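You operate a simulated robot arm through the tools that you are given. There is no shell and no other tool. Be economical: measure what you need, move in short steps, check, and stop when the job is done.

You run a simulated robot arm. Do the job below in one go: nothing can be reset, and whatever is moved stays where it is left.

Task
Open the seal drawer, take the white tape on the counter and put it away in the inside of the seal drawer, then shut the drawer. Put the bath cleaner bottle on the top of the service chest. Put the clear cup in the rinse tank. Switch the dryer switch on. Put the yellow meter on the steel bench away on the top of the steel table. Turn the black time knob to 5. Do these in any order. Set down upright: bath cleaner bottle, clear cup.

It is judged by the outcome, as a careful person would: the job done as asked, and still so three seconds after it is handed in. It fails if anything else is knocked over, pushed out of place, dropped, spilled or broken. A push-on lid holds only when it is set on centred and level and pressed home; a screw cap is set on level and turned clockwise until tight.

Robot
A 6-joint arm with a two-finger parallel gripper on a trunk, on a base that drives. Base frame: it is fixed to the floor where the robot stands at the start and does not move with it; the origin is under the middle of the robot, x ahead of it, y to its left, z up. Units: mm, degrees, N and s.
With the tool pointing down near the work surface it reaches from about 300 to 800 mm from the robot's upright axis, wherever it stands. Its first joint turns from -166.0 to 166.0 degrees. Places, roughly: bath cleaner bottle [-250, -1500, 1000]; black time knob [1300, 800, 900]; clear cup (7x7x10 cm) [1700, -800, 900]; dryer switch [1700, 100, 900]; inside of the seal drawer [1500, 0, 500]; rinse tank [-600, -1500, 600]; seal drawer [1400, 0, 500]; top of the service chest [1800, -700, 900]; top of the steel table [800, 2700, 900]; white tape (6x6x3 cm) [100, -1300, 900]; yellow meter [1750, 1500, 1000]. Payload 3.43 kg.
The tool frame sits at the grasp point between the pads (the TCP): z along the fingers, y along the line on which they close. The tips reach 34 mm beyond it. The gripper opens to 128 mm. The fingers are 24 mm wide and 12 mm thick; the gripper's body (48 by 130 mm) begins 96 mm behind the TCP.
Orientation is that of the tool frame in the base frame, as a unit quaternion [x, y, z, w]. With the fingers straight down and closing along the base's y, the tool's x points along the base's -x, its y along +y and its z along -z.

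Tools
- The arm moves only by the tool send_rows. Its argument "increments" is a list that holds one entry, the list of rows, each a list of 7 numbers: the shift along the base's x, y, z in mm, then the turn, a rotation vector about the base's x, y, z in degrees, then the closure in counts, from 0 (fully open) to 255 (shut). In form: [[[tx, ty, tz, ax, ay, az, gripper], ...]]. A call has 1 to 10 rows; each row shifts and turns the commanded pose from where the row before left it. Each row takes 0.2 s and may step no farther than 50 mm and 8.6 degrees from the row before; otherwise, or with a gripper value out of range, the whole call is refused. Where a pose cannot be reached the arm comes as near as it can. A force on the tool above 40 N (or 10 N above the force at the start of the call, whichever is more), or a blocked arm, ends the call early, and 0.2 s more pass. The fingers move at their own pace (about 45 mm/s each) and stop on an object; they squeeze with about 20 N. The grip force told is the motor's: it shows also when the fingers shut on nothing. Time passes only in rows, and 0.2 s behind the last, so rows that do not move let the fingers close. It gives the time, the measured TCP pose, the force on the tool (base axes), the opening and the grip force at its end, in the units of the frame above (readings bear some noise), with the torque about the TCP (base axes, N m) and any sound that the robot's microphone picked up, and new pictures: "views" is both (left out), scene, wrist or none.
- Cameras (640 x 400 px; columns grow to the right, rows downward): "scene" is now at [17.3, 150.8, 1502.8]; the picture's right is [-0.18, -0.98, 0.00], its down [-0.74, 0.14, -0.66] and it looks along [0.65, -0.12, -0.75] (base axes); focal length 267 px, centre (320, 200). "wrist" rides on the gripper at [76, -11, -160] in the tool frame; the picture's right is [0.15, 0.99, 0.00], its down [-0.88, 0.13, -0.46] and it looks along [-0.45, 0.07, 0.89] (tool axes); focal length 234 px, centre (320, 200). There is no depth. A picture from a camera that has moved, and an enlarged one, comes with that camera's place and axes in the base frame and with its lens.
- drive_base(legs): drives the robot by 1 to 6 legs, each [ahead, turn to the left] in mm and degrees, along the robot's own axes; the way and the turn of a leg run together, so that a leg with both is an arc; at most 1500 mm and 180 degrees a leg. The arm and the cameras ride along, it lands a little off, and it stops where it bumps. It gives what a move gives, and a new picture of the scene camera.
- turn_head(pan, tilt): turns the head with the scene camera to pan (to the left, within 155 degrees either way) and tilt (down, from -29 to 69), counted from straight ahead of the robot. It gives what a move gives, and a new picture of the scene camera.
- zoom(camera, box): a new picture of the part [left, top, right, bottom] of that camera's present view, enlarged. The clock stands still meanwhile.
- hand_in(): hands the job in; it is judged then, once.

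Go step by step. Nothing tells you exact positions but the pictures and the camera data: compare them with the known pose of the tool, close in by small moves and look again before you grip or let go. The budget is 186 turns and 260 pictures, counting those below and the enlarged ones. Unless the task says otherwise, let go and move clear before handing in, and close with one line.

The tools are called after "Emit:" by a JSON object that holds its "name" and its "arguments". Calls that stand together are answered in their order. send_rows: Moves the arm, as the interface text tells. Its arguments: {"type":"object","properties":{"increments":{"type":"array"},"views":{"type":"string","enum":["both","scene","wrist","none"]}},"required":["increments"]} The other tools are called the same way: drive_base (legs) drives the base; turn_head (pan, tilt) turns the head that bears the scene camera; zoom (camera, box) takes an enlarged picture of a part of a camera's view; hand_in () hands the job in.

At the start:

```text
time: 0.0
eef_pos: [429.9, -162.1, 785.3]
orientation: [0.002, 1.0, -0.001, 0.0]
force: [0.4, 0.6, 0.1]
moment: [0.03, 0.0, 0.02]
width: 128.1
grip_force: 0.1
robot x, y, heading: [0.9, 7.6, -0.2]
head pan, tilt: [-10.3, 48.9]
```

scene: 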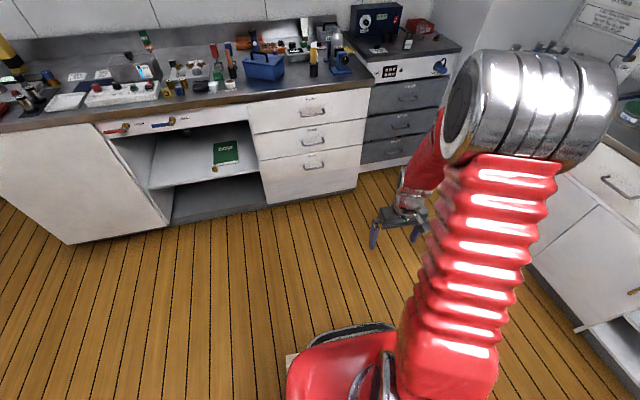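
wrist: 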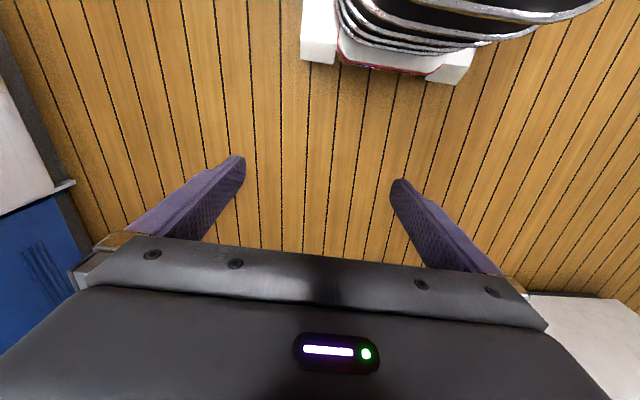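

I see a counter ahead with drawers and a service chest to the right of it. I'll look around with the head before moving.

Emit:
{"name": "turn_head", "arguments": {"pan": 0, "tilt": 25}}

Emit:
{"name": "turn_head", "arguments": {"pan": 55, "tilt": 25}}

Emit:
{"name": "turn_head", "arguments": {"pan": -75, "tilt": 25}}

Emit:
{"name": "turn_head", "arguments": {"pan": -120, "tilt": 30}}

```text
time: 0.9
eef_pos: [430.1, -162.6, 786.4]
orientation: [0.002, 1.0, -0.002, 0.001]
force: [0.4, 0.3, 0.0]
moment: [-0.01, -0.03, 0.02]
width: 127.9
grip_force: 0.0
robot x, y, heading: [2.5, 6.4, -0.0]
head pan, tilt: [0.0, 25.0]
camera scene: at [32.7, 164.7, 1538.8], right [0.0, -1.0, 0.0], down [-0.42, 0.0, -0.91], along [0.91, 0.0, -0.42], focal length 267 px, centre (320, 200)
```

scene: 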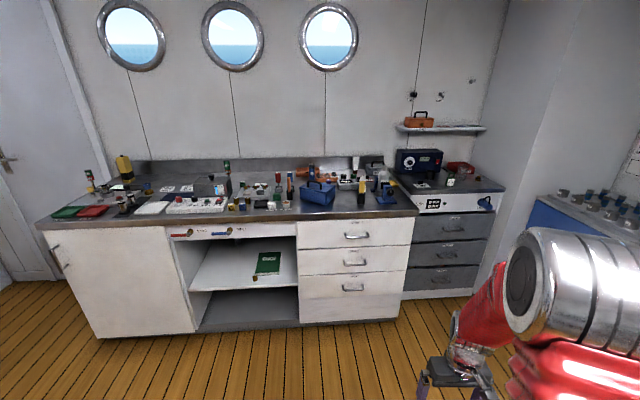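

```text
time: 2.1
eef_pos: [430.9, -161.7, 786.0]
orientation: [0.001, 1.0, -0.001, 0.001]
force: [-0.4, 0.0, 0.2]
moment: [0.0, 0.04, -0.01]
width: 127.7
grip_force: 0.1
robot x, y, heading: [0.1, 11.5, 0.2]
head pan, tilt: [55.0, 25.0]
camera scene: at [-6.5, 240.2, 1538.9], right [0.82, -0.57, 0.0], down [-0.24, -0.35, -0.91], along [0.52, 0.74, -0.42], focal length 267 px, centre (320, 200)
```

scene: 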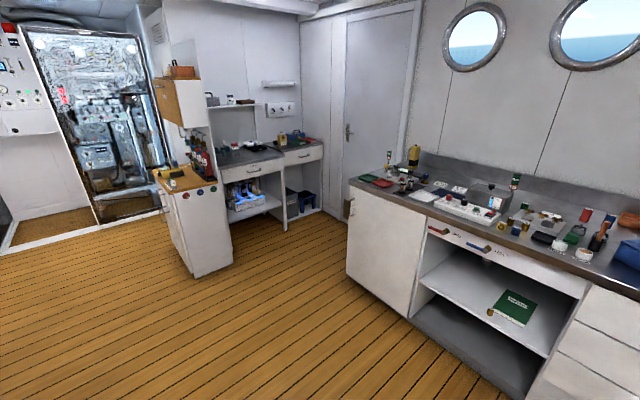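

```text
time: 4.2
eef_pos: [430.3, -160.8, 787.2]
orientation: [0.001, 1.0, -0.001, 0.001]
force: [0.3, 0.4, -0.2]
moment: [0.03, 0.03, 0.04]
width: 128.0
grip_force: 0.1
robot x, y, heading: [8.0, 7.4, 0.0]
head pan, tilt: [-75.0, 25.0]
camera scene: at [-35.6, 75.8, 1538.9], right [-0.97, -0.26, 0.0], down [-0.11, 0.41, -0.91], along [0.23, -0.88, -0.42], focal length 267 px, centre (320, 200)
```

scene: 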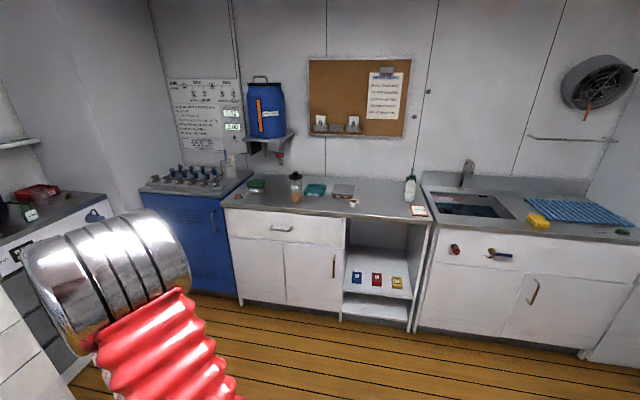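

```text
time: 5.3
eef_pos: [430.8, -160.9, 785.6]
orientation: [0.001, 1.0, 0.0, 0.0]
force: [-0.1, -0.6, -0.4]
moment: [-0.02, -0.04, -0.01]
width: 128.1
grip_force: 0.2
robot x, y, heading: [-2.6, 10.4, 0.1]
head pan, tilt: [-120.0, 30.0]
camera scene: at [-104.7, 86.4, 1530.9], right [-0.87, 0.5, 0.0], down [0.25, 0.43, -0.87], along [-0.43, -0.75, -0.5], focal length 267 px, centre (320, 200)
```

scene: 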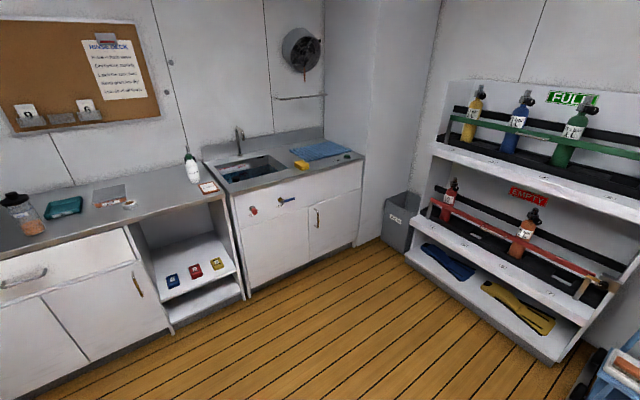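

Places roughly match. Now I'll zoom in on details ahead.

Emit:
{"name": "turn_head", "arguments": {"pan": 10, "tilt": 25}}

Emit:
{"name": "zoom", "arguments": {"camera": "scene", "box": [80, 140, 280, 265]}}

Emit:
{"name": "zoom", "arguments": {"camera": "scene", "box": [300, 130, 560, 293]}}

Emit:
{"name": "turn_head", "arguments": {"pan": 55, "tilt": 25}}

Emit:
{"name": "zoom", "arguments": {"camera": "scene", "box": [130, 60, 370, 210]}}

```text
time: 7.5
eef_pos: [430.4, -160.7, 786.4]
orientation: [0.002, 1.0, -0.001, 0.0]
force: [0.1, 0.0, 0.0]
moment: [0.0, -0.02, -0.01]
width: 128.1
grip_force: 0.1
robot x, y, heading: [0.4, 6.4, -0.2]
head pan, tilt: [10.0, 25.0]
camera scene: at [31.3, 180.7, 1538.8], right [0.17, -0.98, 0.0], down [-0.42, -0.07, -0.91], along [0.89, 0.16, -0.42], focal length 267 px, centre (320, 200)
```

scene: 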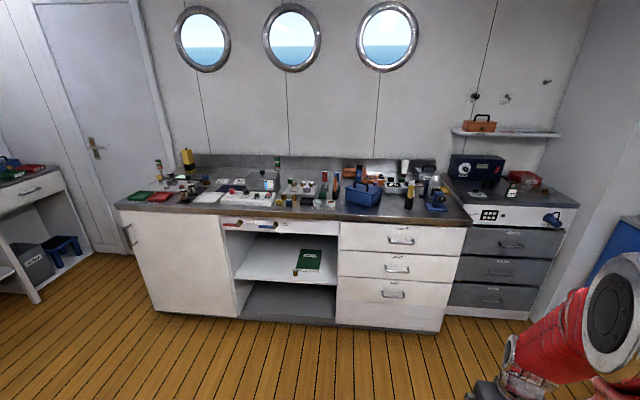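

```text
3.20 times, centred on (180, 202) of scene
camera zoom: at [31.3, 180.7, 1538.8], right [0.17, -0.98, 0.0], down [-0.42, -0.07, -0.91], along [0.89, 0.16, -0.42], focal length 853 px, centre (768, 192)
```

zoom: 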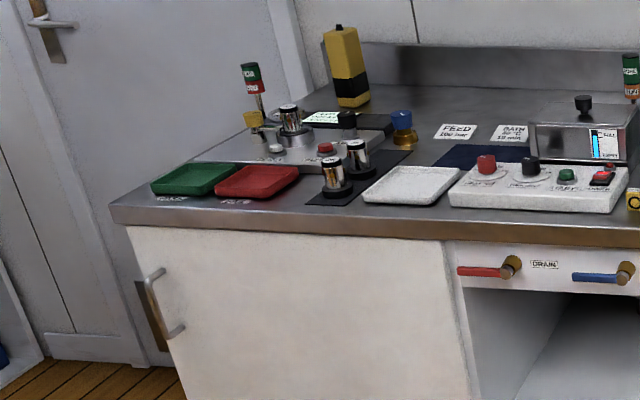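

```text
2.45 times, centred on (430, 212) of scene
camera zoom: at [31.3, 180.7, 1538.8], right [0.17, -0.98, 0.0], down [-0.42, -0.07, -0.91], along [0.89, 0.16, -0.42], focal length 654 px, centre (50, 172)
```

zoom: 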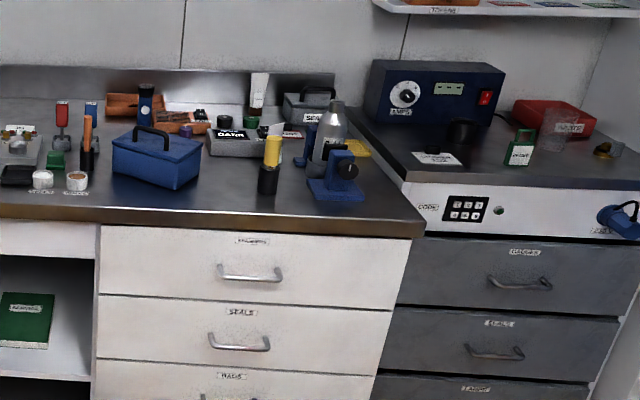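

```text
time: 8.6
eef_pos: [431.4, -161.6, 785.2]
orientation: [0.002, 1.0, -0.001, 0.0]
force: [-0.9, -0.2, -0.1]
moment: [-0.03, 0.0, -0.03]
width: 128.2
grip_force: 0.1
robot x, y, heading: [-3.7, 10.9, 0.0]
head pan, tilt: [55.0, 25.0]
camera scene: at [-6.5, 240.2, 1538.9], right [0.82, -0.57, 0.0], down [-0.24, -0.35, -0.91], along [0.52, 0.74, -0.42], focal length 267 px, centre (320, 200)
```

scene: 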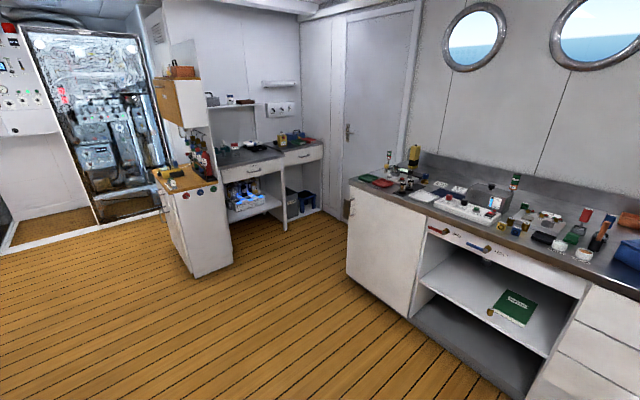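

```text
2.67 times, centred on (250, 135) of scene
camera zoom: at [-6.5, 240.2, 1538.9], right [0.82, -0.57, 0.0], down [-0.24, -0.35, -0.91], along [0.52, 0.74, -0.42], focal length 711 px, centre (507, 373)
```

zoom: 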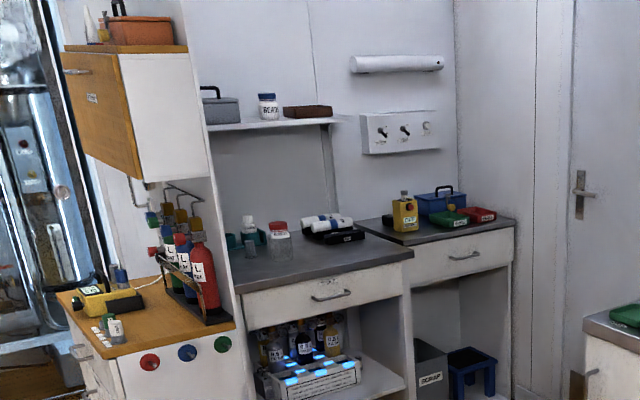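

The yellow meter is the tall yellow/black unit on the left end of the counter. The seal drawer is the middle white drawer at about (1360, 0, 500), and the cup is on the gray chest. I'll drive toward the drawer first.

Emit:
{"name": "drive_base", "arguments": {"legs": [[500, 0]]}}

Emit:
{"name": "turn_head", "arguments": {"pan": 0, "tilt": 45}}

Emit:
{"name": "zoom", "arguments": {"camera": "scene", "box": [240, 130, 560, 330]}}

Emit:
{"name": "zoom", "arguments": {"camera": "scene", "box": [240, 0, 480, 150]}}

```text
time: 12.4
eef_pos: [942.6, -169.5, 786.0]
orientation: [0.007, 1.0, -0.001, -0.001]
force: [0.0, -0.4, 0.2]
moment: [-0.02, -0.01, 0.03]
width: 128.1
grip_force: 0.1
robot x, y, heading: [511.7, 8.7, -0.5]
head pan, tilt: [55.0, 25.0]
camera scene: at [509.6, 237.7, 1538.9], right [0.81, -0.58, 0.0], down [-0.25, -0.34, -0.91], along [0.53, 0.74, -0.42], focal length 267 px, centre (320, 200)
```

scene: 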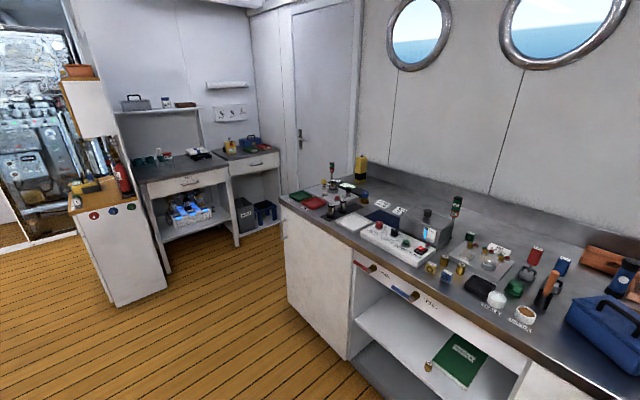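

```text
time: 13.6
eef_pos: [942.7, -169.3, 786.4]
orientation: [0.007, 1.0, -0.001, 0.0]
force: [0.1, 0.0, -0.4]
moment: [0.03, 0.0, 0.01]
width: 128.1
grip_force: 0.1
robot x, y, heading: [516.4, 4.7, -0.8]
head pan, tilt: [0.0, 45.0]
camera scene: at [537.2, 162.0, 1508.3], right [-0.01, -1.0, 0.0], down [-0.71, 0.01, -0.71], along [0.71, -0.01, -0.71], focal length 267 px, centre (320, 200)
```

scene: 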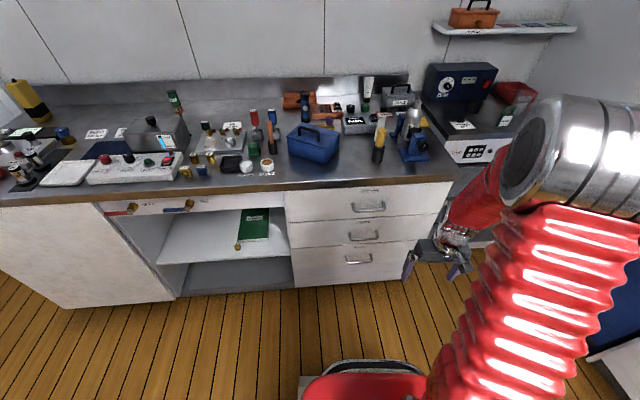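

```text
2.00 times, centred on (400, 230) of scene
camera zoom: at [537.2, 162.0, 1508.3], right [-0.01, -1.0, 0.0], down [-0.71, 0.01, -0.71], along [0.71, -0.01, -0.71], focal length 533 px, centre (160, 140)
```

zoom: 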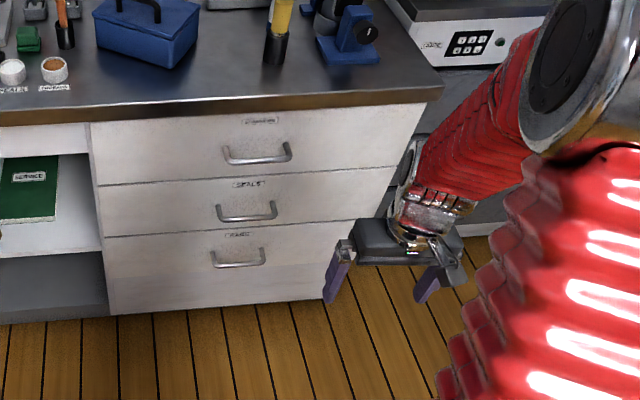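

```text
2.67 times, centred on (360, 75) of scene
camera zoom: at [537.2, 162.0, 1508.3], right [-0.01, -1.0, 0.0], down [-0.71, 0.01, -0.71], along [0.71, -0.01, -0.71], focal length 711 px, centre (213, 533)
```

zoom: 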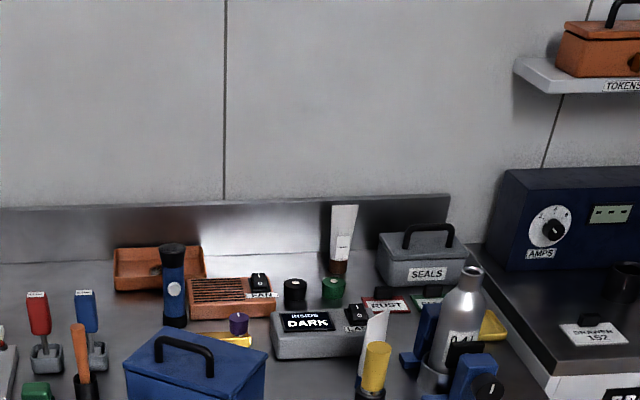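

The dryer switch is probably on the orange grilled box; I'll zoom in on its label later. Triangulation puts the counter front nearer than expected (x about 1180), so I'll turn the tool forward and look with the wrist camera.

Emit:
{"name": "send_rows", "arguments": {"increments": [[[0, 10, 0, 0, -8.5, 0, 0], [0, 10, 0, 0, -8.5, 0, 0], [0, 10, 0, 0, -8.5, 0, 0], [0, 10, 0, 0, -8.5, 0, 0], [0, 10, 0, 0, -8.5, 0, 0], [0, 10, 0, 0, -8.5, 0, 0], [0, 10, -5, 0, -8.5, 0, 0], [0, 10, -5, 0, -8.5, 0, 0], [0, 10, -5, 0, -8.5, 0, 0], [0, 10, -5, 0, -8.5, 0, 0]]], "views": "both"}}

Emit:
{"name": "zoom", "arguments": {"camera": "scene", "box": [270, 90, 400, 171]}}

```text
time: 15.8
eef_pos: [1037.4, -147.3, 927.3]
orientation: [0.007, 0.763, 0.028, 0.646]
force: [0.0, 1.1, 0.4]
moment: [-0.01, 0.02, 0.01]
width: 127.9
grip_force: 0.1
out of reach, approached as far as the arm can: row 3, 5, 6, 7, 8, 9, 10
robot x, y, heading: [513.4, 2.9, -0.4]
head pan, tilt: [0.0, 45.0]
camera scene: at [537.1, 161.9, 1508.3], right [-0.01, -1.0, 0.0], down [-0.71, 0.01, -0.71], along [0.71, -0.01, -0.71], focal length 267 px, centre (320, 200)
camera wrist: at [866.7, -159.4, 879.1], right [-0.05, 0.99, -0.09], down [-0.31, 0.07, 0.95], along [0.95, 0.07, 0.3], focal length 234 px, centre (320, 200)
```

scene: 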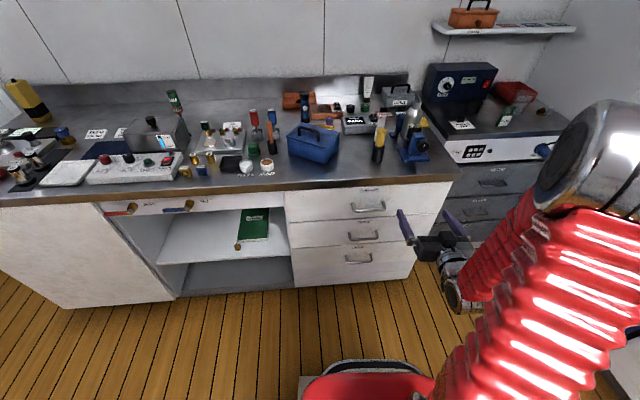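
wrist: 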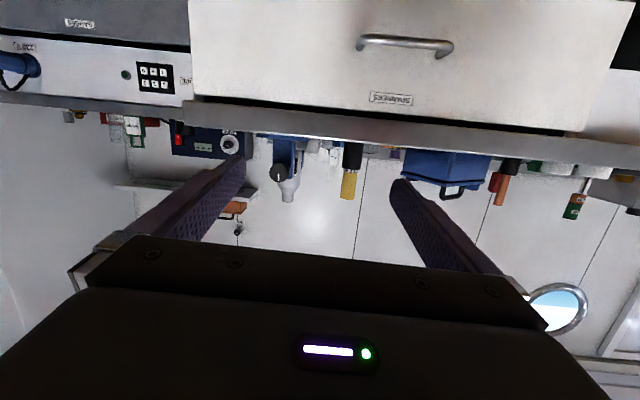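

```text
4.92 times, centred on (335, 130) of scene
camera zoom: at [537.1, 161.9, 1508.3], right [-0.01, -1.0, 0.0], down [-0.71, 0.01, -0.71], along [0.71, -0.01, -0.71], focal length 1313 px, centre (246, 542)
```

zoom: 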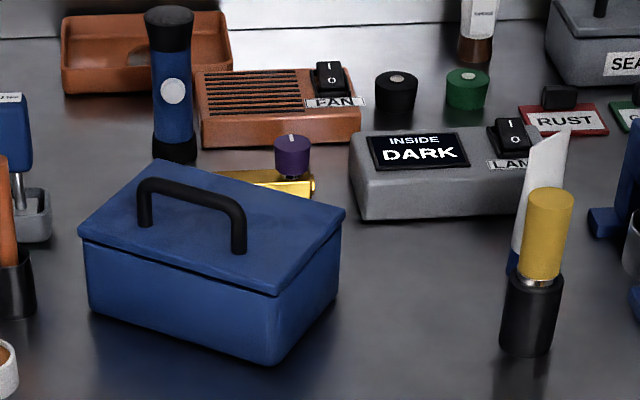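

Top handle is near (1246, -35, 758) and the seals handle near (1246, -39, 557). I'll roll the tool so the fingers close vertically.

Emit:
{"name": "send_rows", "arguments": {"increments": [[[15, 0, 0, 8.5, 0, 0, 0], [15, 0, 0, 8.5, 0, 0, 0], [15, 0, 0, 8.5, 0, 0, 0], [15, 0, 0, 8.5, 0, 0, 0], [15, 0, 0, 8.5, 0, 0, 0], [15, 0, 0, 8.5, 0, 0, 0], [15, 0, 0, 8.5, 0, 0, 0], [15, 0, 0, 8.5, 0, 0, 0], [15, 0, 0, 8.5, 0, 0, 0], [15, 0, 0, 8.5, 0, 0, 0]]], "views": "both"}}

```text
time: 18.0
eef_pos: [1186.1, -145.7, 927.2]
orientation: [0.44, 0.55, 0.522, 0.481]
force: [-0.3, 0.1, 0.2]
moment: [0.01, 0.05, -0.03]
width: 128.1
grip_force: 0.1
robot x, y, heading: [514.0, 3.0, -0.7]
head pan, tilt: [0.0, 45.0]
camera scene: at [537.2, 161.9, 1508.3], right [-0.01, -1.0, 0.0], down [-0.71, 0.01, -0.71], along [0.71, -0.01, -0.71], focal length 267 px, centre (320, 200)
camera wrist: at [1017.3, -96.0, 910.2], right [-0.04, 0.21, 0.98], down [-0.32, -0.93, 0.19], along [0.95, -0.31, 0.1], focal length 234 px, centre (320, 200)
```

scene: 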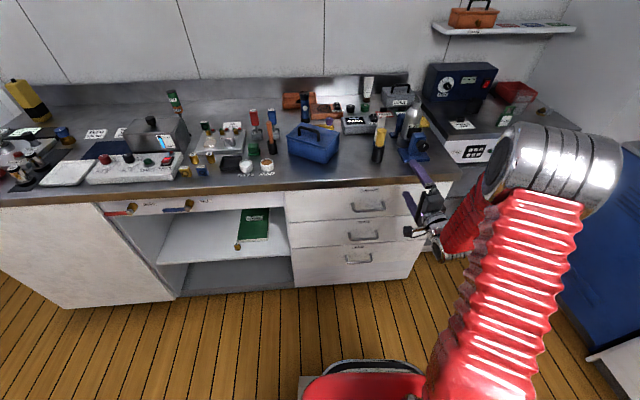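
wrist: 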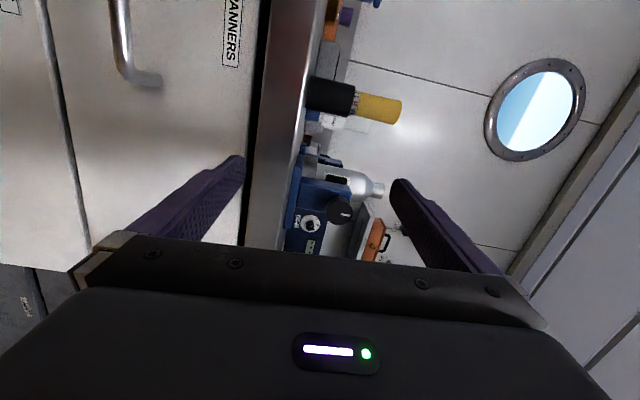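

The move starts from the measured pose. I'll back off and lower to the seals handle level.

Emit:
{"name": "send_rows", "arguments": {"increments": [[[-30, 30, 0, 0, 0, 0, 0], [-30, 35, 0, 0, 0, 0, 0], [-20, 35, 0, 0, 0, 0, 0], [0, 0, -45, 0, 0, 0, 0], [0, 0, -45, 0, 0, 0, 0], [0, 0, -45, 0, 0, 0, 0], [0, 0, -45, 0, 0, 0, 0], [0, 0, -45, 0, 0, 0, 0], [0, 0, -45, 0, 0, 0, 0], [0, 0, -45, 0, 0, 0, 0]]], "views": "both"}}

```text
time: 20.2
eef_pos: [1106.7, -45.1, 611.5]
orientation: [0.439, 0.551, 0.521, 0.481]
force: [-0.3, 0.2, 0.0]
moment: [0.0, 0.05, 0.01]
width: 128.0
grip_force: 0.1
robot x, y, heading: [514.5, 3.4, -0.4]
head pan, tilt: [0.0, 45.0]
camera scene: at [537.3, 161.9, 1508.3], right [-0.01, -1.0, 0.0], down [-0.71, 0.01, -0.71], along [0.71, -0.01, -0.71], focal length 267 px, centre (320, 200)
camera wrist: at [937.9, 4.0, 594.2], right [-0.04, 0.21, 0.98], down [-0.32, -0.93, 0.19], along [0.95, -0.31, 0.11], focal length 234 px, centre (320, 200)
```

scene: 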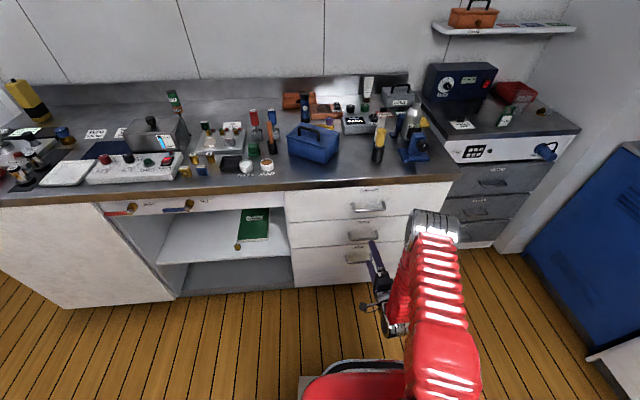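
wrist: 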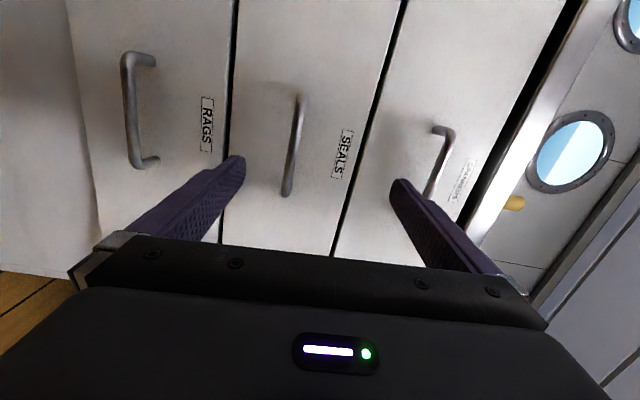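

The SEALS handle sits between the fingers, slightly below the TCP. I'll straighten the yaw, lower a bit and approach.

Emit:
{"name": "send_rows", "arguments": {"increments": [[[0, 0, -10, 0, 0, -8, 0], [30, 0, -15, 0, 0, 0, 0], [30, 5, -8, 0, 0, 0, 0], [15, 5, 0, 0, 0, 0, 0]]], "views": "wrist"}}

```text
time: 21.2
eef_pos: [1167.0, -89.8, 581.0]
orientation: [0.474, 0.521, 0.488, 0.515]
force: [0.5, 0.5, 1.2]
moment: [0.01, -0.01, 0.05]
width: 128.0
grip_force: 0.1
out of reach, approached as far as the arm can: row 1, 2, 3, 4
robot x, y, heading: [512.3, 4.5, -0.5]
head pan, tilt: [0.0, 45.0]
camera wrist: at [1005.2, -19.6, 563.0], right [-0.01, 0.22, 0.98], down [-0.44, -0.88, 0.19], along [0.9, -0.43, 0.1], focal length 234 px, centre (320, 200)
```

wrist: 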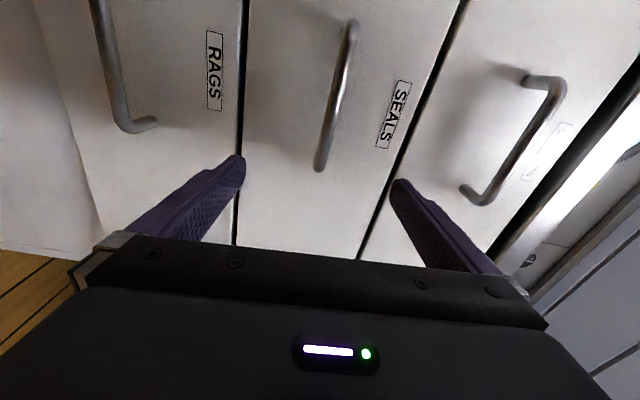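

That yaw pushed the arm to a limit. I'll go back to the slight left yaw and centre on the handle (y about -35, z 580).

Emit:
{"name": "send_rows", "arguments": {"increments": [[[0, 20, 0, 0, 0, 8, 0], [0, 25, 0, 0, 0, 0, 0], [15, 5, 0, 0, 0, 0, 0]]], "views": "wrist"}}

```text
time: 22.0
eef_pos: [1181.5, -41.3, 580.0]
orientation: [0.44, 0.551, 0.521, 0.482]
force: [0.8, -0.4, 0.2]
moment: [0.01, 0.0, 0.02]
width: 128.0
grip_force: 0.1
robot x, y, heading: [516.8, 8.3, -0.6]
head pan, tilt: [0.0, 45.0]
camera wrist: at [1011.8, 9.2, 562.3], right [-0.04, 0.21, 0.98], down [-0.32, -0.93, 0.19], along [0.95, -0.31, 0.1], focal length 234 px, centre (320, 200)
```

wrist: 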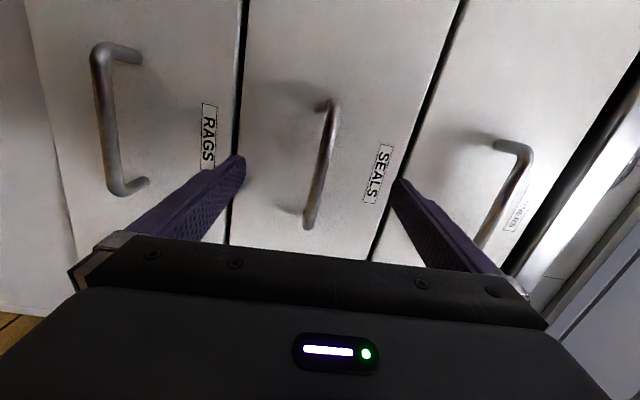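

The handle is centred between the fingers; advancing 35 mm.

Emit:
{"name": "send_rows", "arguments": {"increments": [[[20, 3, 0, 0, 0, 0, 0], [15, 3, 0, 0, 0, 0, 0]]], "views": "wrist"}}

```text
time: 22.6
eef_pos: [1216.6, -35.8, 579.6]
orientation: [0.44, 0.551, 0.521, 0.481]
force: [-0.5, 0.4, 0.3]
moment: [-0.01, 0.02, 0.04]
width: 127.8
grip_force: 0.0
robot x, y, heading: [514.1, 5.1, -0.5]
head pan, tilt: [0.0, 45.0]
camera wrist: at [1046.5, 14.7, 562.3], right [-0.04, 0.21, 0.98], down [-0.32, -0.93, 0.19], along [0.95, -0.31, 0.1], focal length 234 px, centre (320, 200)
```

wrist: 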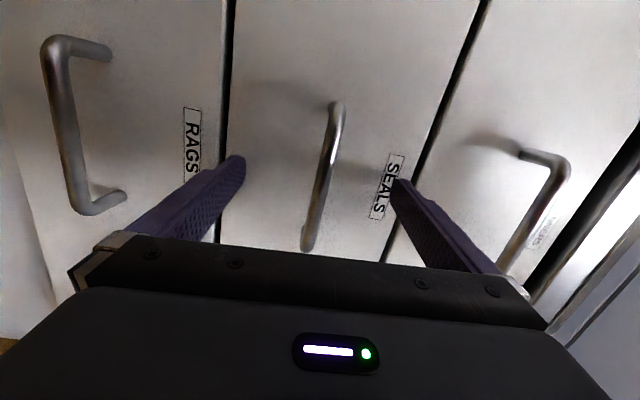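

The bar appears to be at about TCP depth. Closing gently.

Emit:
{"name": "send_rows", "arguments": {"increments": [[[5, 5, 0, 0, 0, 0, 120], [0, 0, 0, 0, 0, 0, 200], [0, 0, 0, 0, 0, 0, 255], [0, 0, 0, 0, 0, 0, 255], [0, 0, 0, 0, 0, 0, 255], [0, 0, 0, 0, 0, 0, 255], [0, 0, 0, 0, 0, 0, 255], [0, 0, 0, 0, 0, 0, 255]]], "views": "wrist"}}

```text
time: 24.4
eef_pos: [1221.2, -31.6, 580.4]
orientation: [0.44, 0.55, 0.521, 0.482]
force: [-0.3, 0.4, -0.1]
moment: [0.84, 0.1, 0.04]
width: 13.4
grip_force: 38.7
robot x, y, heading: [513.7, 4.6, -0.7]
head pan, tilt: [0.0, 45.0]
camera wrist: at [1051.5, 19.9, 562.7], right [-0.04, 0.21, 0.98], down [-0.32, -0.93, 0.19], along [0.95, -0.31, 0.1], focal length 234 px, centre (320, 200)
```

wrist: 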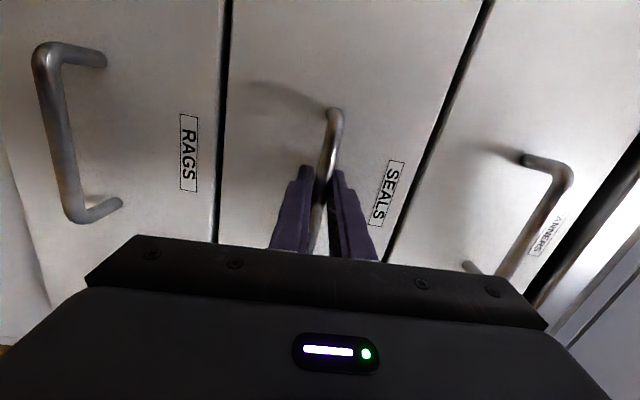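

The handle is gripped (13 mm). I'll pull it open by driving back.

Emit:
{"name": "drive_base", "arguments": {"legs": [[-230, 0]]}}

```text
time: 26.5
eef_pos: [990.8, -31.3, 580.6]
orientation: [0.443, 0.549, 0.519, 0.484]
force: [1.3, -35.8, -3.8]
moment: [1.1, 0.14, -0.41]
width: 13.1
grip_force: 44.7
robot x, y, heading: [280.6, 10.2, -0.8]
head pan, tilt: [0.0, 45.0]
camera scene: at [307.7, 164.1, 1508.3], right [-0.01, -1.0, 0.0], down [-0.71, 0.01, -0.71], along [0.71, -0.01, -0.71], focal length 267 px, centre (320, 200)
```

scene: 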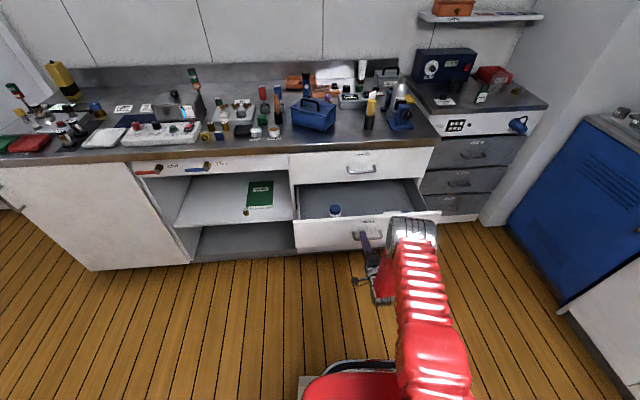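

The drawer is open about 230 mm. Releasing and backing away.

Emit:
{"name": "send_rows", "arguments": {"increments": [[[0, 0, 0, 0, 0, 0, 120], [0, 0, 0, 0, 0, 0, 120], [0, 0, 0, 0, 0, 0, 120], [0, 0, 0, 0, 0, 0, 120], [-30, 0, 0, 0, 0, 0, 120], [-30, 0, 0, 0, 0, 0, 120]]], "views": "none"}}

Emit:
{"name": "drive_base", "arguments": {"legs": [[-280, 0]]}}

```text
time: 27.9
eef_pos: [930.8, -30.7, 581.6]
orientation: [0.443, 0.549, 0.519, 0.483]
force: [-0.4, -0.4, 0.9]
moment: [-0.01, 0.0, 0.02]
width: 67.6
grip_force: 0.1
robot x, y, heading: [283.4, 7.0, -0.4]
head pan, tilt: [0.0, 45.0]
```

```text
time: 30.2
eef_pos: [654.6, -31.6, 581.1]
orientation: [0.444, 0.547, 0.518, 0.485]
force: [-1.1, -0.7, 0.0]
moment: [0.01, 0.02, 0.0]
width: 67.8
grip_force: 0.0
robot x, y, heading: [6.8, 14.9, -1.2]
head pan, tilt: [0.0, 45.0]
camera scene: at [31.8, 168.4, 1508.3], right [-0.02, -1.0, 0.0], down [-0.71, 0.01, -0.71], along [0.71, -0.01, -0.71], focal length 267 px, centre (320, 200)
```

scene: 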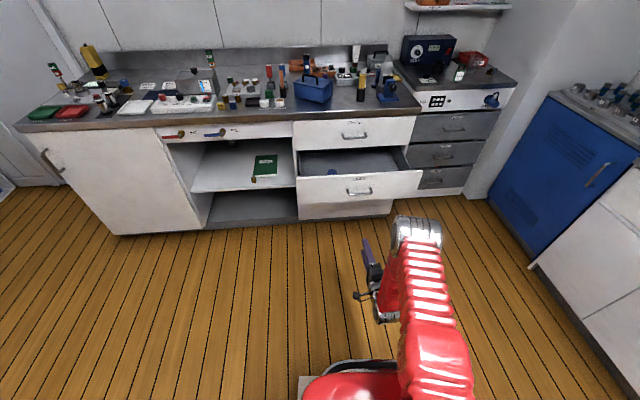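

Now I'll return the tool to pointing down and raise it, before facing the rinse deck.

Emit:
{"name": "send_rows", "arguments": {"increments": [[[0, -10, 40, -8.5, 0, 0, 0], [0, -10, 40, -8.5, 0, 0, 0], [0, -10, 40, -8.5, 0, 0, 0], [0, -10, 40, -8.5, 0, 0, 0], [0, -10, 40, -8.5, 0, 0, 0], [0, -10, 40, -8.5, 0, 0, 0], [0, -10, 40, -8.5, 0, 0, 0], [0, -10, 40, -8.5, 0, 0, 0], [0, -10, 40, -8.5, 0, 0, 0], [0, -10, 40, -8.5, 0, 0, 0]]], "views": "none"}}

Emit:
{"name": "send_rows", "arguments": {"increments": [[[-10, 0, 15, 0, 8.5, 0, 0], [-10, 0, 15, 0, 8.5, 0, 0], [-10, 0, 15, 0, 8.5, 0, 0], [-10, 0, 15, 0, 8.5, 0, 0], [-10, 0, 15, 0, 8.5, 0, 0], [-10, 0, 15, 0, 8.5, 0, 0], [-10, 0, 15, 0, 8.5, 0, 0], [-10, 0, 15, 0, 8.5, 0, 0], [-10, 0, 15, 0, 8.5, 0, 0], [-10, 0, 0, 0, 8.5, 0, 0]]], "views": "none"}}

Emit:
{"name": "drive_base", "arguments": {"legs": [[0, -90], [450, 0]]}}

Emit:
{"name": "turn_head", "arguments": {"pan": 0, "tilt": 40}}

```text
time: 32.4
eef_pos: [655.1, -131.0, 983.2]
orientation: [-0.001, 0.754, 0.011, 0.657]
force: [0.0, 0.9, -0.1]
moment: [0.0, 0.0, 0.0]
width: 128.2
grip_force: 0.0
robot x, y, heading: [5.3, 13.4, -1.0]
head pan, tilt: [0.0, 45.0]
```

```text
time: 34.6
eef_pos: [553.4, -130.7, 1117.6]
orientation: [0.008, 1.0, 0.009, -0.025]
force: [-0.4, 0.5, 0.1]
moment: [-0.01, -0.04, -0.02]
width: 128.2
grip_force: 0.1
robot x, y, heading: [7.0, 9.8, -1.0]
head pan, tilt: [0.0, 45.0]
```

```text
time: 43.5
eef_pos: [-133.3, -976.1, 1116.5]
orientation: [0.709, 0.705, 0.024, -0.012]
force: [-0.2, -0.3, 0.0]
moment: [0.03, -0.03, 0.02]
width: 128.1
grip_force: 0.0
robot x, y, heading: [47.6, -430.0, -90.1]
head pan, tilt: [0.0, 45.0]
camera scene: at [205.6, -453.0, 1508.3], right [-1.0, 0.0, 0.0], down [0.0, 0.71, -0.71], along [0.0, -0.71, -0.71], focal length 267 px, centre (320, 200)
```

scene: 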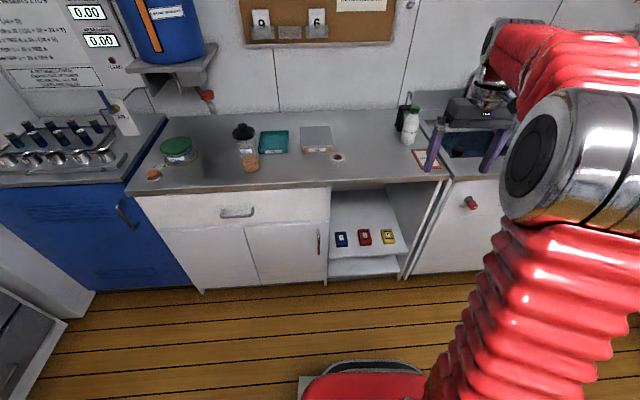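

```text
time: 44.2
eef_pos: [-130.6, -976.4, 1117.2]
orientation: [0.709, 0.705, 0.023, -0.011]
force: [0.9, -0.1, 0.9]
moment: [0.01, 0.02, -0.06]
width: 128.0
grip_force: 0.0
robot x, y, heading: [46.5, -429.4, -90.4]
head pan, tilt: [0.0, 40.0]
camera scene: at [205.6, -455.4, 1515.5], right [-1.0, 0.0, 0.0], down [0.0, 0.64, -0.77], along [0.0, -0.77, -0.64], focal length 267 px, centre (320, 200)
```

scene: 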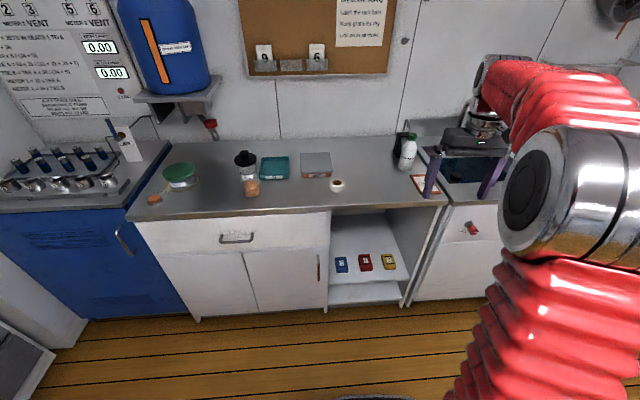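

The white tape roll is at about (140, -1270). I'll zoom to check it and the bottle.

Emit:
{"name": "zoom", "arguments": {"camera": "scene", "box": [280, 120, 440, 220]}}

Emit:
{"name": "send_rows", "arguments": {"increments": [[[45, -30, -10, 0, 0, 0, 0], [45, -30, -10, 0, 0, 0, 0], [45, -30, -10, 0, 0, 0, 0], [45, -30, -10, 0, 0, 0, 0], [45, -30, -10, 0, 0, 0, 0], [30, -30, -10, 0, 0, 0, 0]]], "views": "both"}}

```text
4.00 times, centred on (360, 170) of scene
camera zoom: at [205.6, -455.4, 1515.5], right [-1.0, 0.0, 0.0], down [0.0, 0.64, -0.77], along [0.0, -0.77, -0.64], focal length 1067 px, centre (160, 320)
```

zoom: 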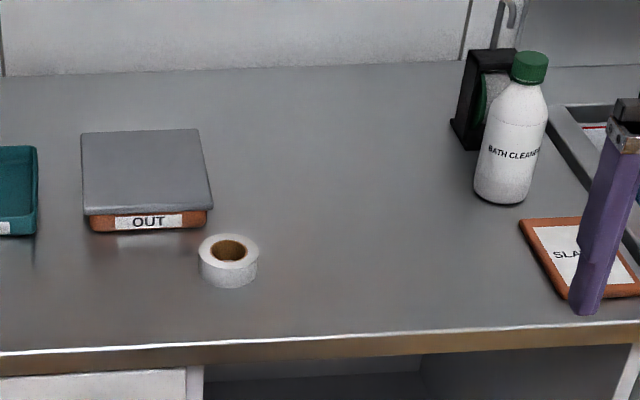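

```text
refused: row 1 steps farther than a row can; nothing moved
```

Tape and bottle are identified. Moving the gripper above the tape.

Emit:
{"name": "send_rows", "arguments": {"increments": [[[40, -25, -10, 0, 0, 0, 0], [40, -25, -10, 0, 0, 0, 0], [40, -25, -10, 0, 0, 0, 0], [40, -25, -10, 0, 0, 0, 0], [40, -25, -10, 0, 0, 0, 0], [40, -25, -10, 0, 0, 0, 0], [30, -30, -10, 0, 0, 0, 0], [0, -40, -10, 0, 0, 0, 0], [0, -40, -10, 0, 0, 0, 0]]], "views": "both"}}

```text
time: 46.2
eef_pos: [137.2, -1193.0, 1025.7]
orientation: [0.709, 0.704, 0.025, -0.011]
force: [0.1, 0.0, -0.3]
moment: [0.0, -0.01, 0.03]
width: 128.0
grip_force: 0.0
out of reach, approached as far as the arm can: row 8, 9
robot x, y, heading: [43.4, -425.3, -90.0]
head pan, tilt: [0.0, 40.0]
camera scene: at [205.7, -455.6, 1515.5], right [-1.0, 0.0, 0.0], down [0.0, 0.64, -0.77], along [0.0, -0.77, -0.64], focal length 267 px, centre (320, 200)
camera wrist: at [121.6, -1125.4, 1188.8], right [0.99, 0.14, 0.03], down [0.12, -0.9, 0.41], along [0.08, -0.41, -0.91], focal length 234 px, centre (320, 200)
```

scene: 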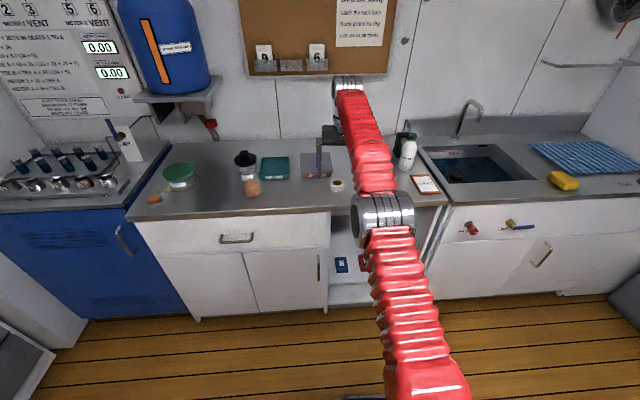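
wrist: 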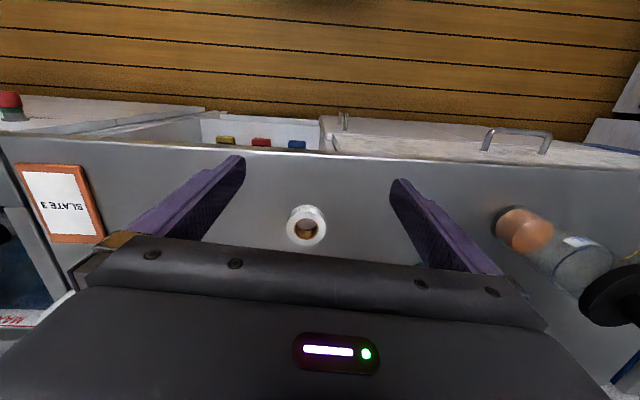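

The tape's top centre is at about (134, -1293, 906), so the counter top is about 876. That's slightly out of reach, so I'll drive forward 160.

Emit:
{"name": "drive_base", "arguments": {"legs": [[160, 0]]}}

Emit:
{"name": "send_rows", "arguments": {"increments": [[[0, 20, -20, 0, 0, 0, 0], [0, 20, -25, 0, 0, 0, 0], [0, 15, -25, 0, 0, 0, 0]]], "views": "wrist"}}

```text
time: 47.9
eef_pos: [135.2, -1354.0, 1026.9]
orientation: [0.709, 0.705, 0.024, -0.011]
force: [1.5, -0.9, -0.3]
moment: [-0.01, -0.03, 0.02]
width: 128.2
grip_force: 0.1
robot x, y, heading: [45.7, -587.0, -90.1]
head pan, tilt: [0.0, 40.0]
camera scene: at [205.4, -616.6, 1515.5], right [-1.0, 0.0, 0.0], down [0.0, 0.64, -0.77], along [0.0, -0.77, -0.64], focal length 267 px, centre (320, 200)
```

scene: 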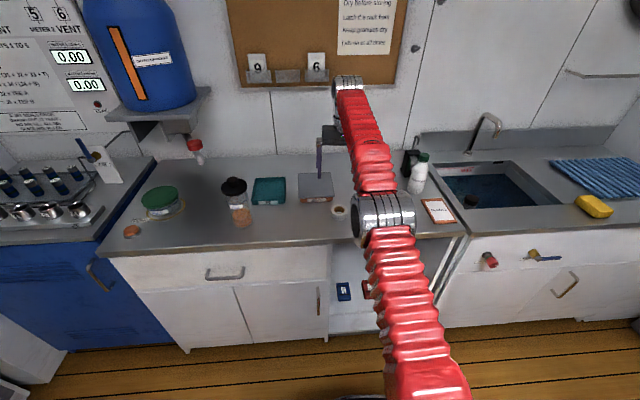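

```text
time: 48.7
eef_pos: [134.0, -1300.1, 956.8]
orientation: [0.709, 0.704, 0.023, -0.011]
force: [0.9, -0.4, -0.1]
moment: [-0.03, -0.02, -0.04]
width: 128.1
grip_force: 0.0
robot x, y, heading: [45.5, -588.3, -90.0]
head pan, tilt: [0.0, 40.0]
camera wrist: at [120.9, -1231.9, 1120.7], right [0.99, 0.14, 0.03], down [0.12, -0.9, 0.41], along [0.08, -0.41, -0.91], focal length 234 px, centre (320, 200)
```

wrist: 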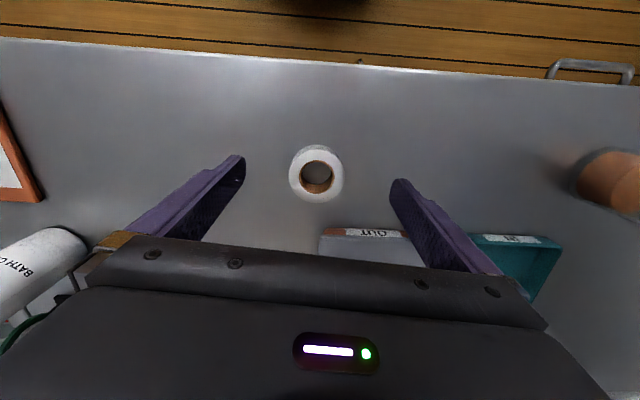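

Aligned. I'll correct the slight tilt, descend and grip the tape.

Emit:
{"name": "send_rows", "arguments": {"increments": [[[-2, 0, -15, -2.7, 1, 0, 60], [0, 0, -15, 0, 0, 0, 60], [0, 0, -10, 0, 0, 0, 60], [0, 0, -2, 0, 0, 0, 60]]], "views": "wrist"}}

```text
time: 49.7
eef_pos: [133.1, -1299.0, 914.3]
orientation: [0.709, 0.705, 0.001, -0.001]
force: [-0.2, 0.5, 0.4]
moment: [0.03, 0.0, -0.04]
width: 97.4
grip_force: 0.0
robot x, y, heading: [48.8, -590.3, -90.2]
head pan, tilt: [0.0, 40.0]
camera wrist: at [121.7, -1223.4, 1074.7], right [0.99, 0.14, 0.0], down [0.12, -0.88, 0.45], along [0.06, -0.45, -0.89], focal length 234 px, centre (320, 200)
```

wrist: 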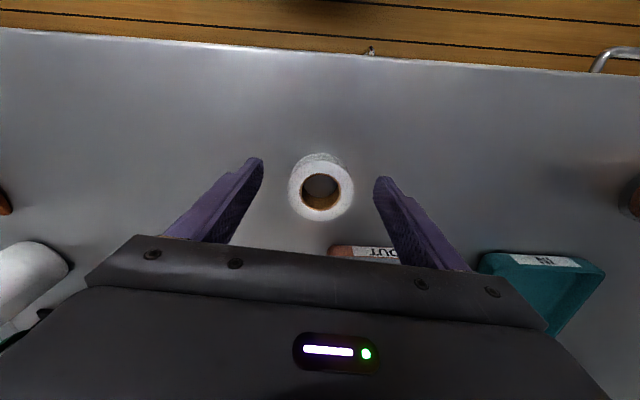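

Closing on the tape.

Emit:
{"name": "send_rows", "arguments": {"increments": [[[0, 0, -2, 0, 0, 0, 160], [0, 0, 0, 0, 0, 0, 255], [0, 0, 0, 0, 0, 0, 255], [0, 0, 0, 0, 0, 0, 255], [0, 0, 30, 0, 0, 0, 255], [0, 0, 40, 0, 0, 0, 255]]], "views": "wrist"}}

```text
time: 51.1
eef_pos: [132.0, -1298.5, 982.8]
orientation: [0.709, 0.705, 0.001, -0.002]
force: [0.2, 0.1, 0.0]
moment: [0.03, 0.02, 0.0]
width: 0.0
grip_force: 19.7
robot x, y, heading: [47.4, -588.7, -90.0]
head pan, tilt: [0.0, 40.0]
camera wrist: at [120.7, -1223.1, 1142.8], right [0.99, 0.14, 0.0], down [0.12, -0.88, 0.45], along [0.06, -0.45, -0.89], focal length 234 px, centre (320, 200)
```

wrist: 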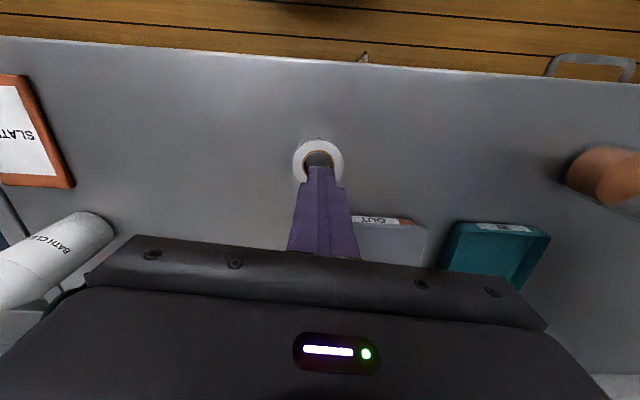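

The fingers closed above the tape, so it is lower than I thought (top about 873). I'll reopen and go lower.

Emit:
{"name": "send_rows", "arguments": {"increments": [[[0, 0, 0, 0, 0, 0, 0], [0, -3, 0, 0, 0, 0, 0], [0, -3, 0, 0, 0, 0, 0], [0, 0, 0, 0, 0, 0, 20], [0, 0, -40, 0, 0, 0, 20], [0, 0, -30, 0, 0, 0, 20], [0, 0, -10, 0, 0, 0, 20]]], "views": "wrist"}}

```text
time: 52.7
eef_pos: [133.6, -1304.4, 902.6]
orientation: [0.709, 0.706, 0.0, -0.001]
force: [-0.5, 0.2, -0.2]
moment: [-0.01, 0.01, -0.02]
width: 118.1
grip_force: 0.0
robot x, y, heading: [46.1, -589.7, -90.3]
head pan, tilt: [0.0, 40.0]
camera wrist: at [122.0, -1228.8, 1062.4], right [0.99, 0.14, 0.0], down [0.12, -0.88, 0.45], along [0.06, -0.45, -0.89], focal length 234 px, centre (320, 200)
```

wrist: 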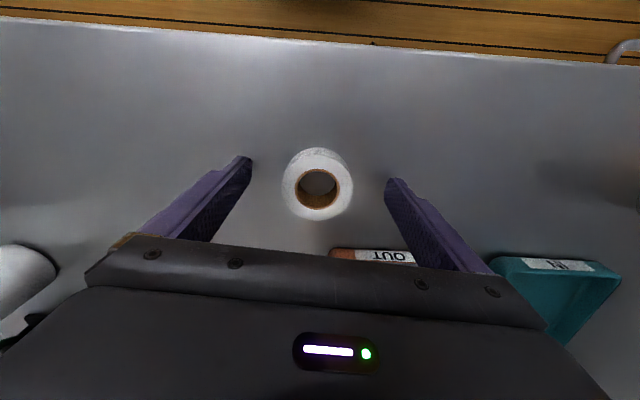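

Emit:
{"name": "send_rows", "arguments": {"increments": [[[-2, -5, -8, 0, 0, 0, 40], [0, 0, -6, 0, 0, 0, 80], [0, 0, 0, 0, 0, 0, 200], [0, 0, 0, 0, 0, 0, 255], [0, 0, 0, 0, 0, 0, 255], [0, 0, 0, 0, 0, 0, 255]]], "views": "wrist"}}

```text
time: 53.4
eef_pos: [130.2, -1311.6, 894.2]
orientation: [0.709, 0.705, -0.003, 0.002]
force: [-0.9, 3.9, 33.3]
moment: [0.37, -0.45, 0.09]
width: 69.3
grip_force: 0.1
robot x, y, heading: [47.8, -589.6, -90.2]
head pan, tilt: [0.0, 40.0]
stopped in row 3: the force on the tool passed its limit at 43 N (the readings are from after the stop); the commanded pose is now the measured one
camera wrist: at [119.4, -1234.6, 1053.7], right [0.99, 0.14, 0.0], down [0.13, -0.88, 0.46], along [0.06, -0.46, -0.89], focal length 234 px, centre (320, 200)
```

wrist: 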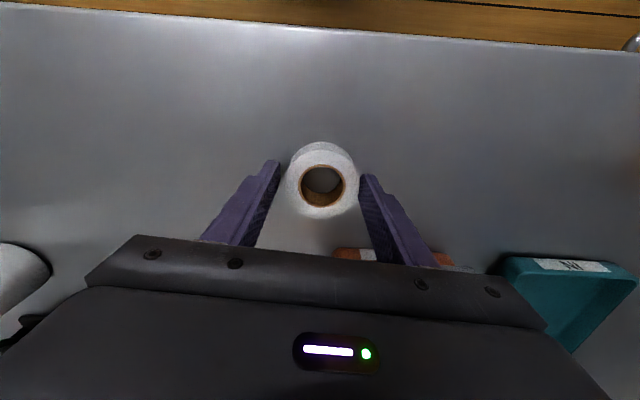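

The tips touched the counter (z about 860). I'll lift 3 mm and close.

Emit:
{"name": "send_rows", "arguments": {"increments": [[[0, 0, 3, 0, 0, 0, 110], [0, 0, 0, 0, 0, 0, 200], [0, 0, 0, 0, 0, 0, 255], [0, 0, 0, 0, 0, 0, 255], [0, 0, 0, 0, 0, 0, 255]]], "views": "wrist"}}

```text
time: 54.6
eef_pos: [130.8, -1311.9, 896.1]
orientation: [0.709, 0.705, -0.002, 0.001]
force: [0.5, 0.5, -0.1]
moment: [0.02, 0.0, 0.0]
width: 57.4
grip_force: 19.7
robot x, y, heading: [47.7, -590.6, -90.1]
head pan, tilt: [0.0, 40.0]
camera wrist: at [119.5, -1235.0, 1056.5], right [0.99, 0.14, 0.0], down [0.13, -0.88, 0.46], along [0.06, -0.46, -0.89], focal length 234 px, centre (320, 200)
```

wrist: 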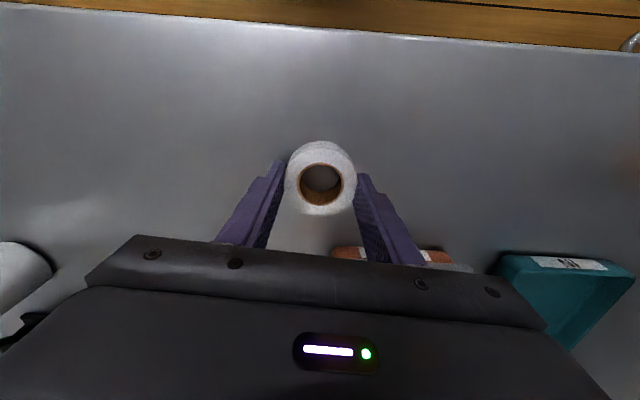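

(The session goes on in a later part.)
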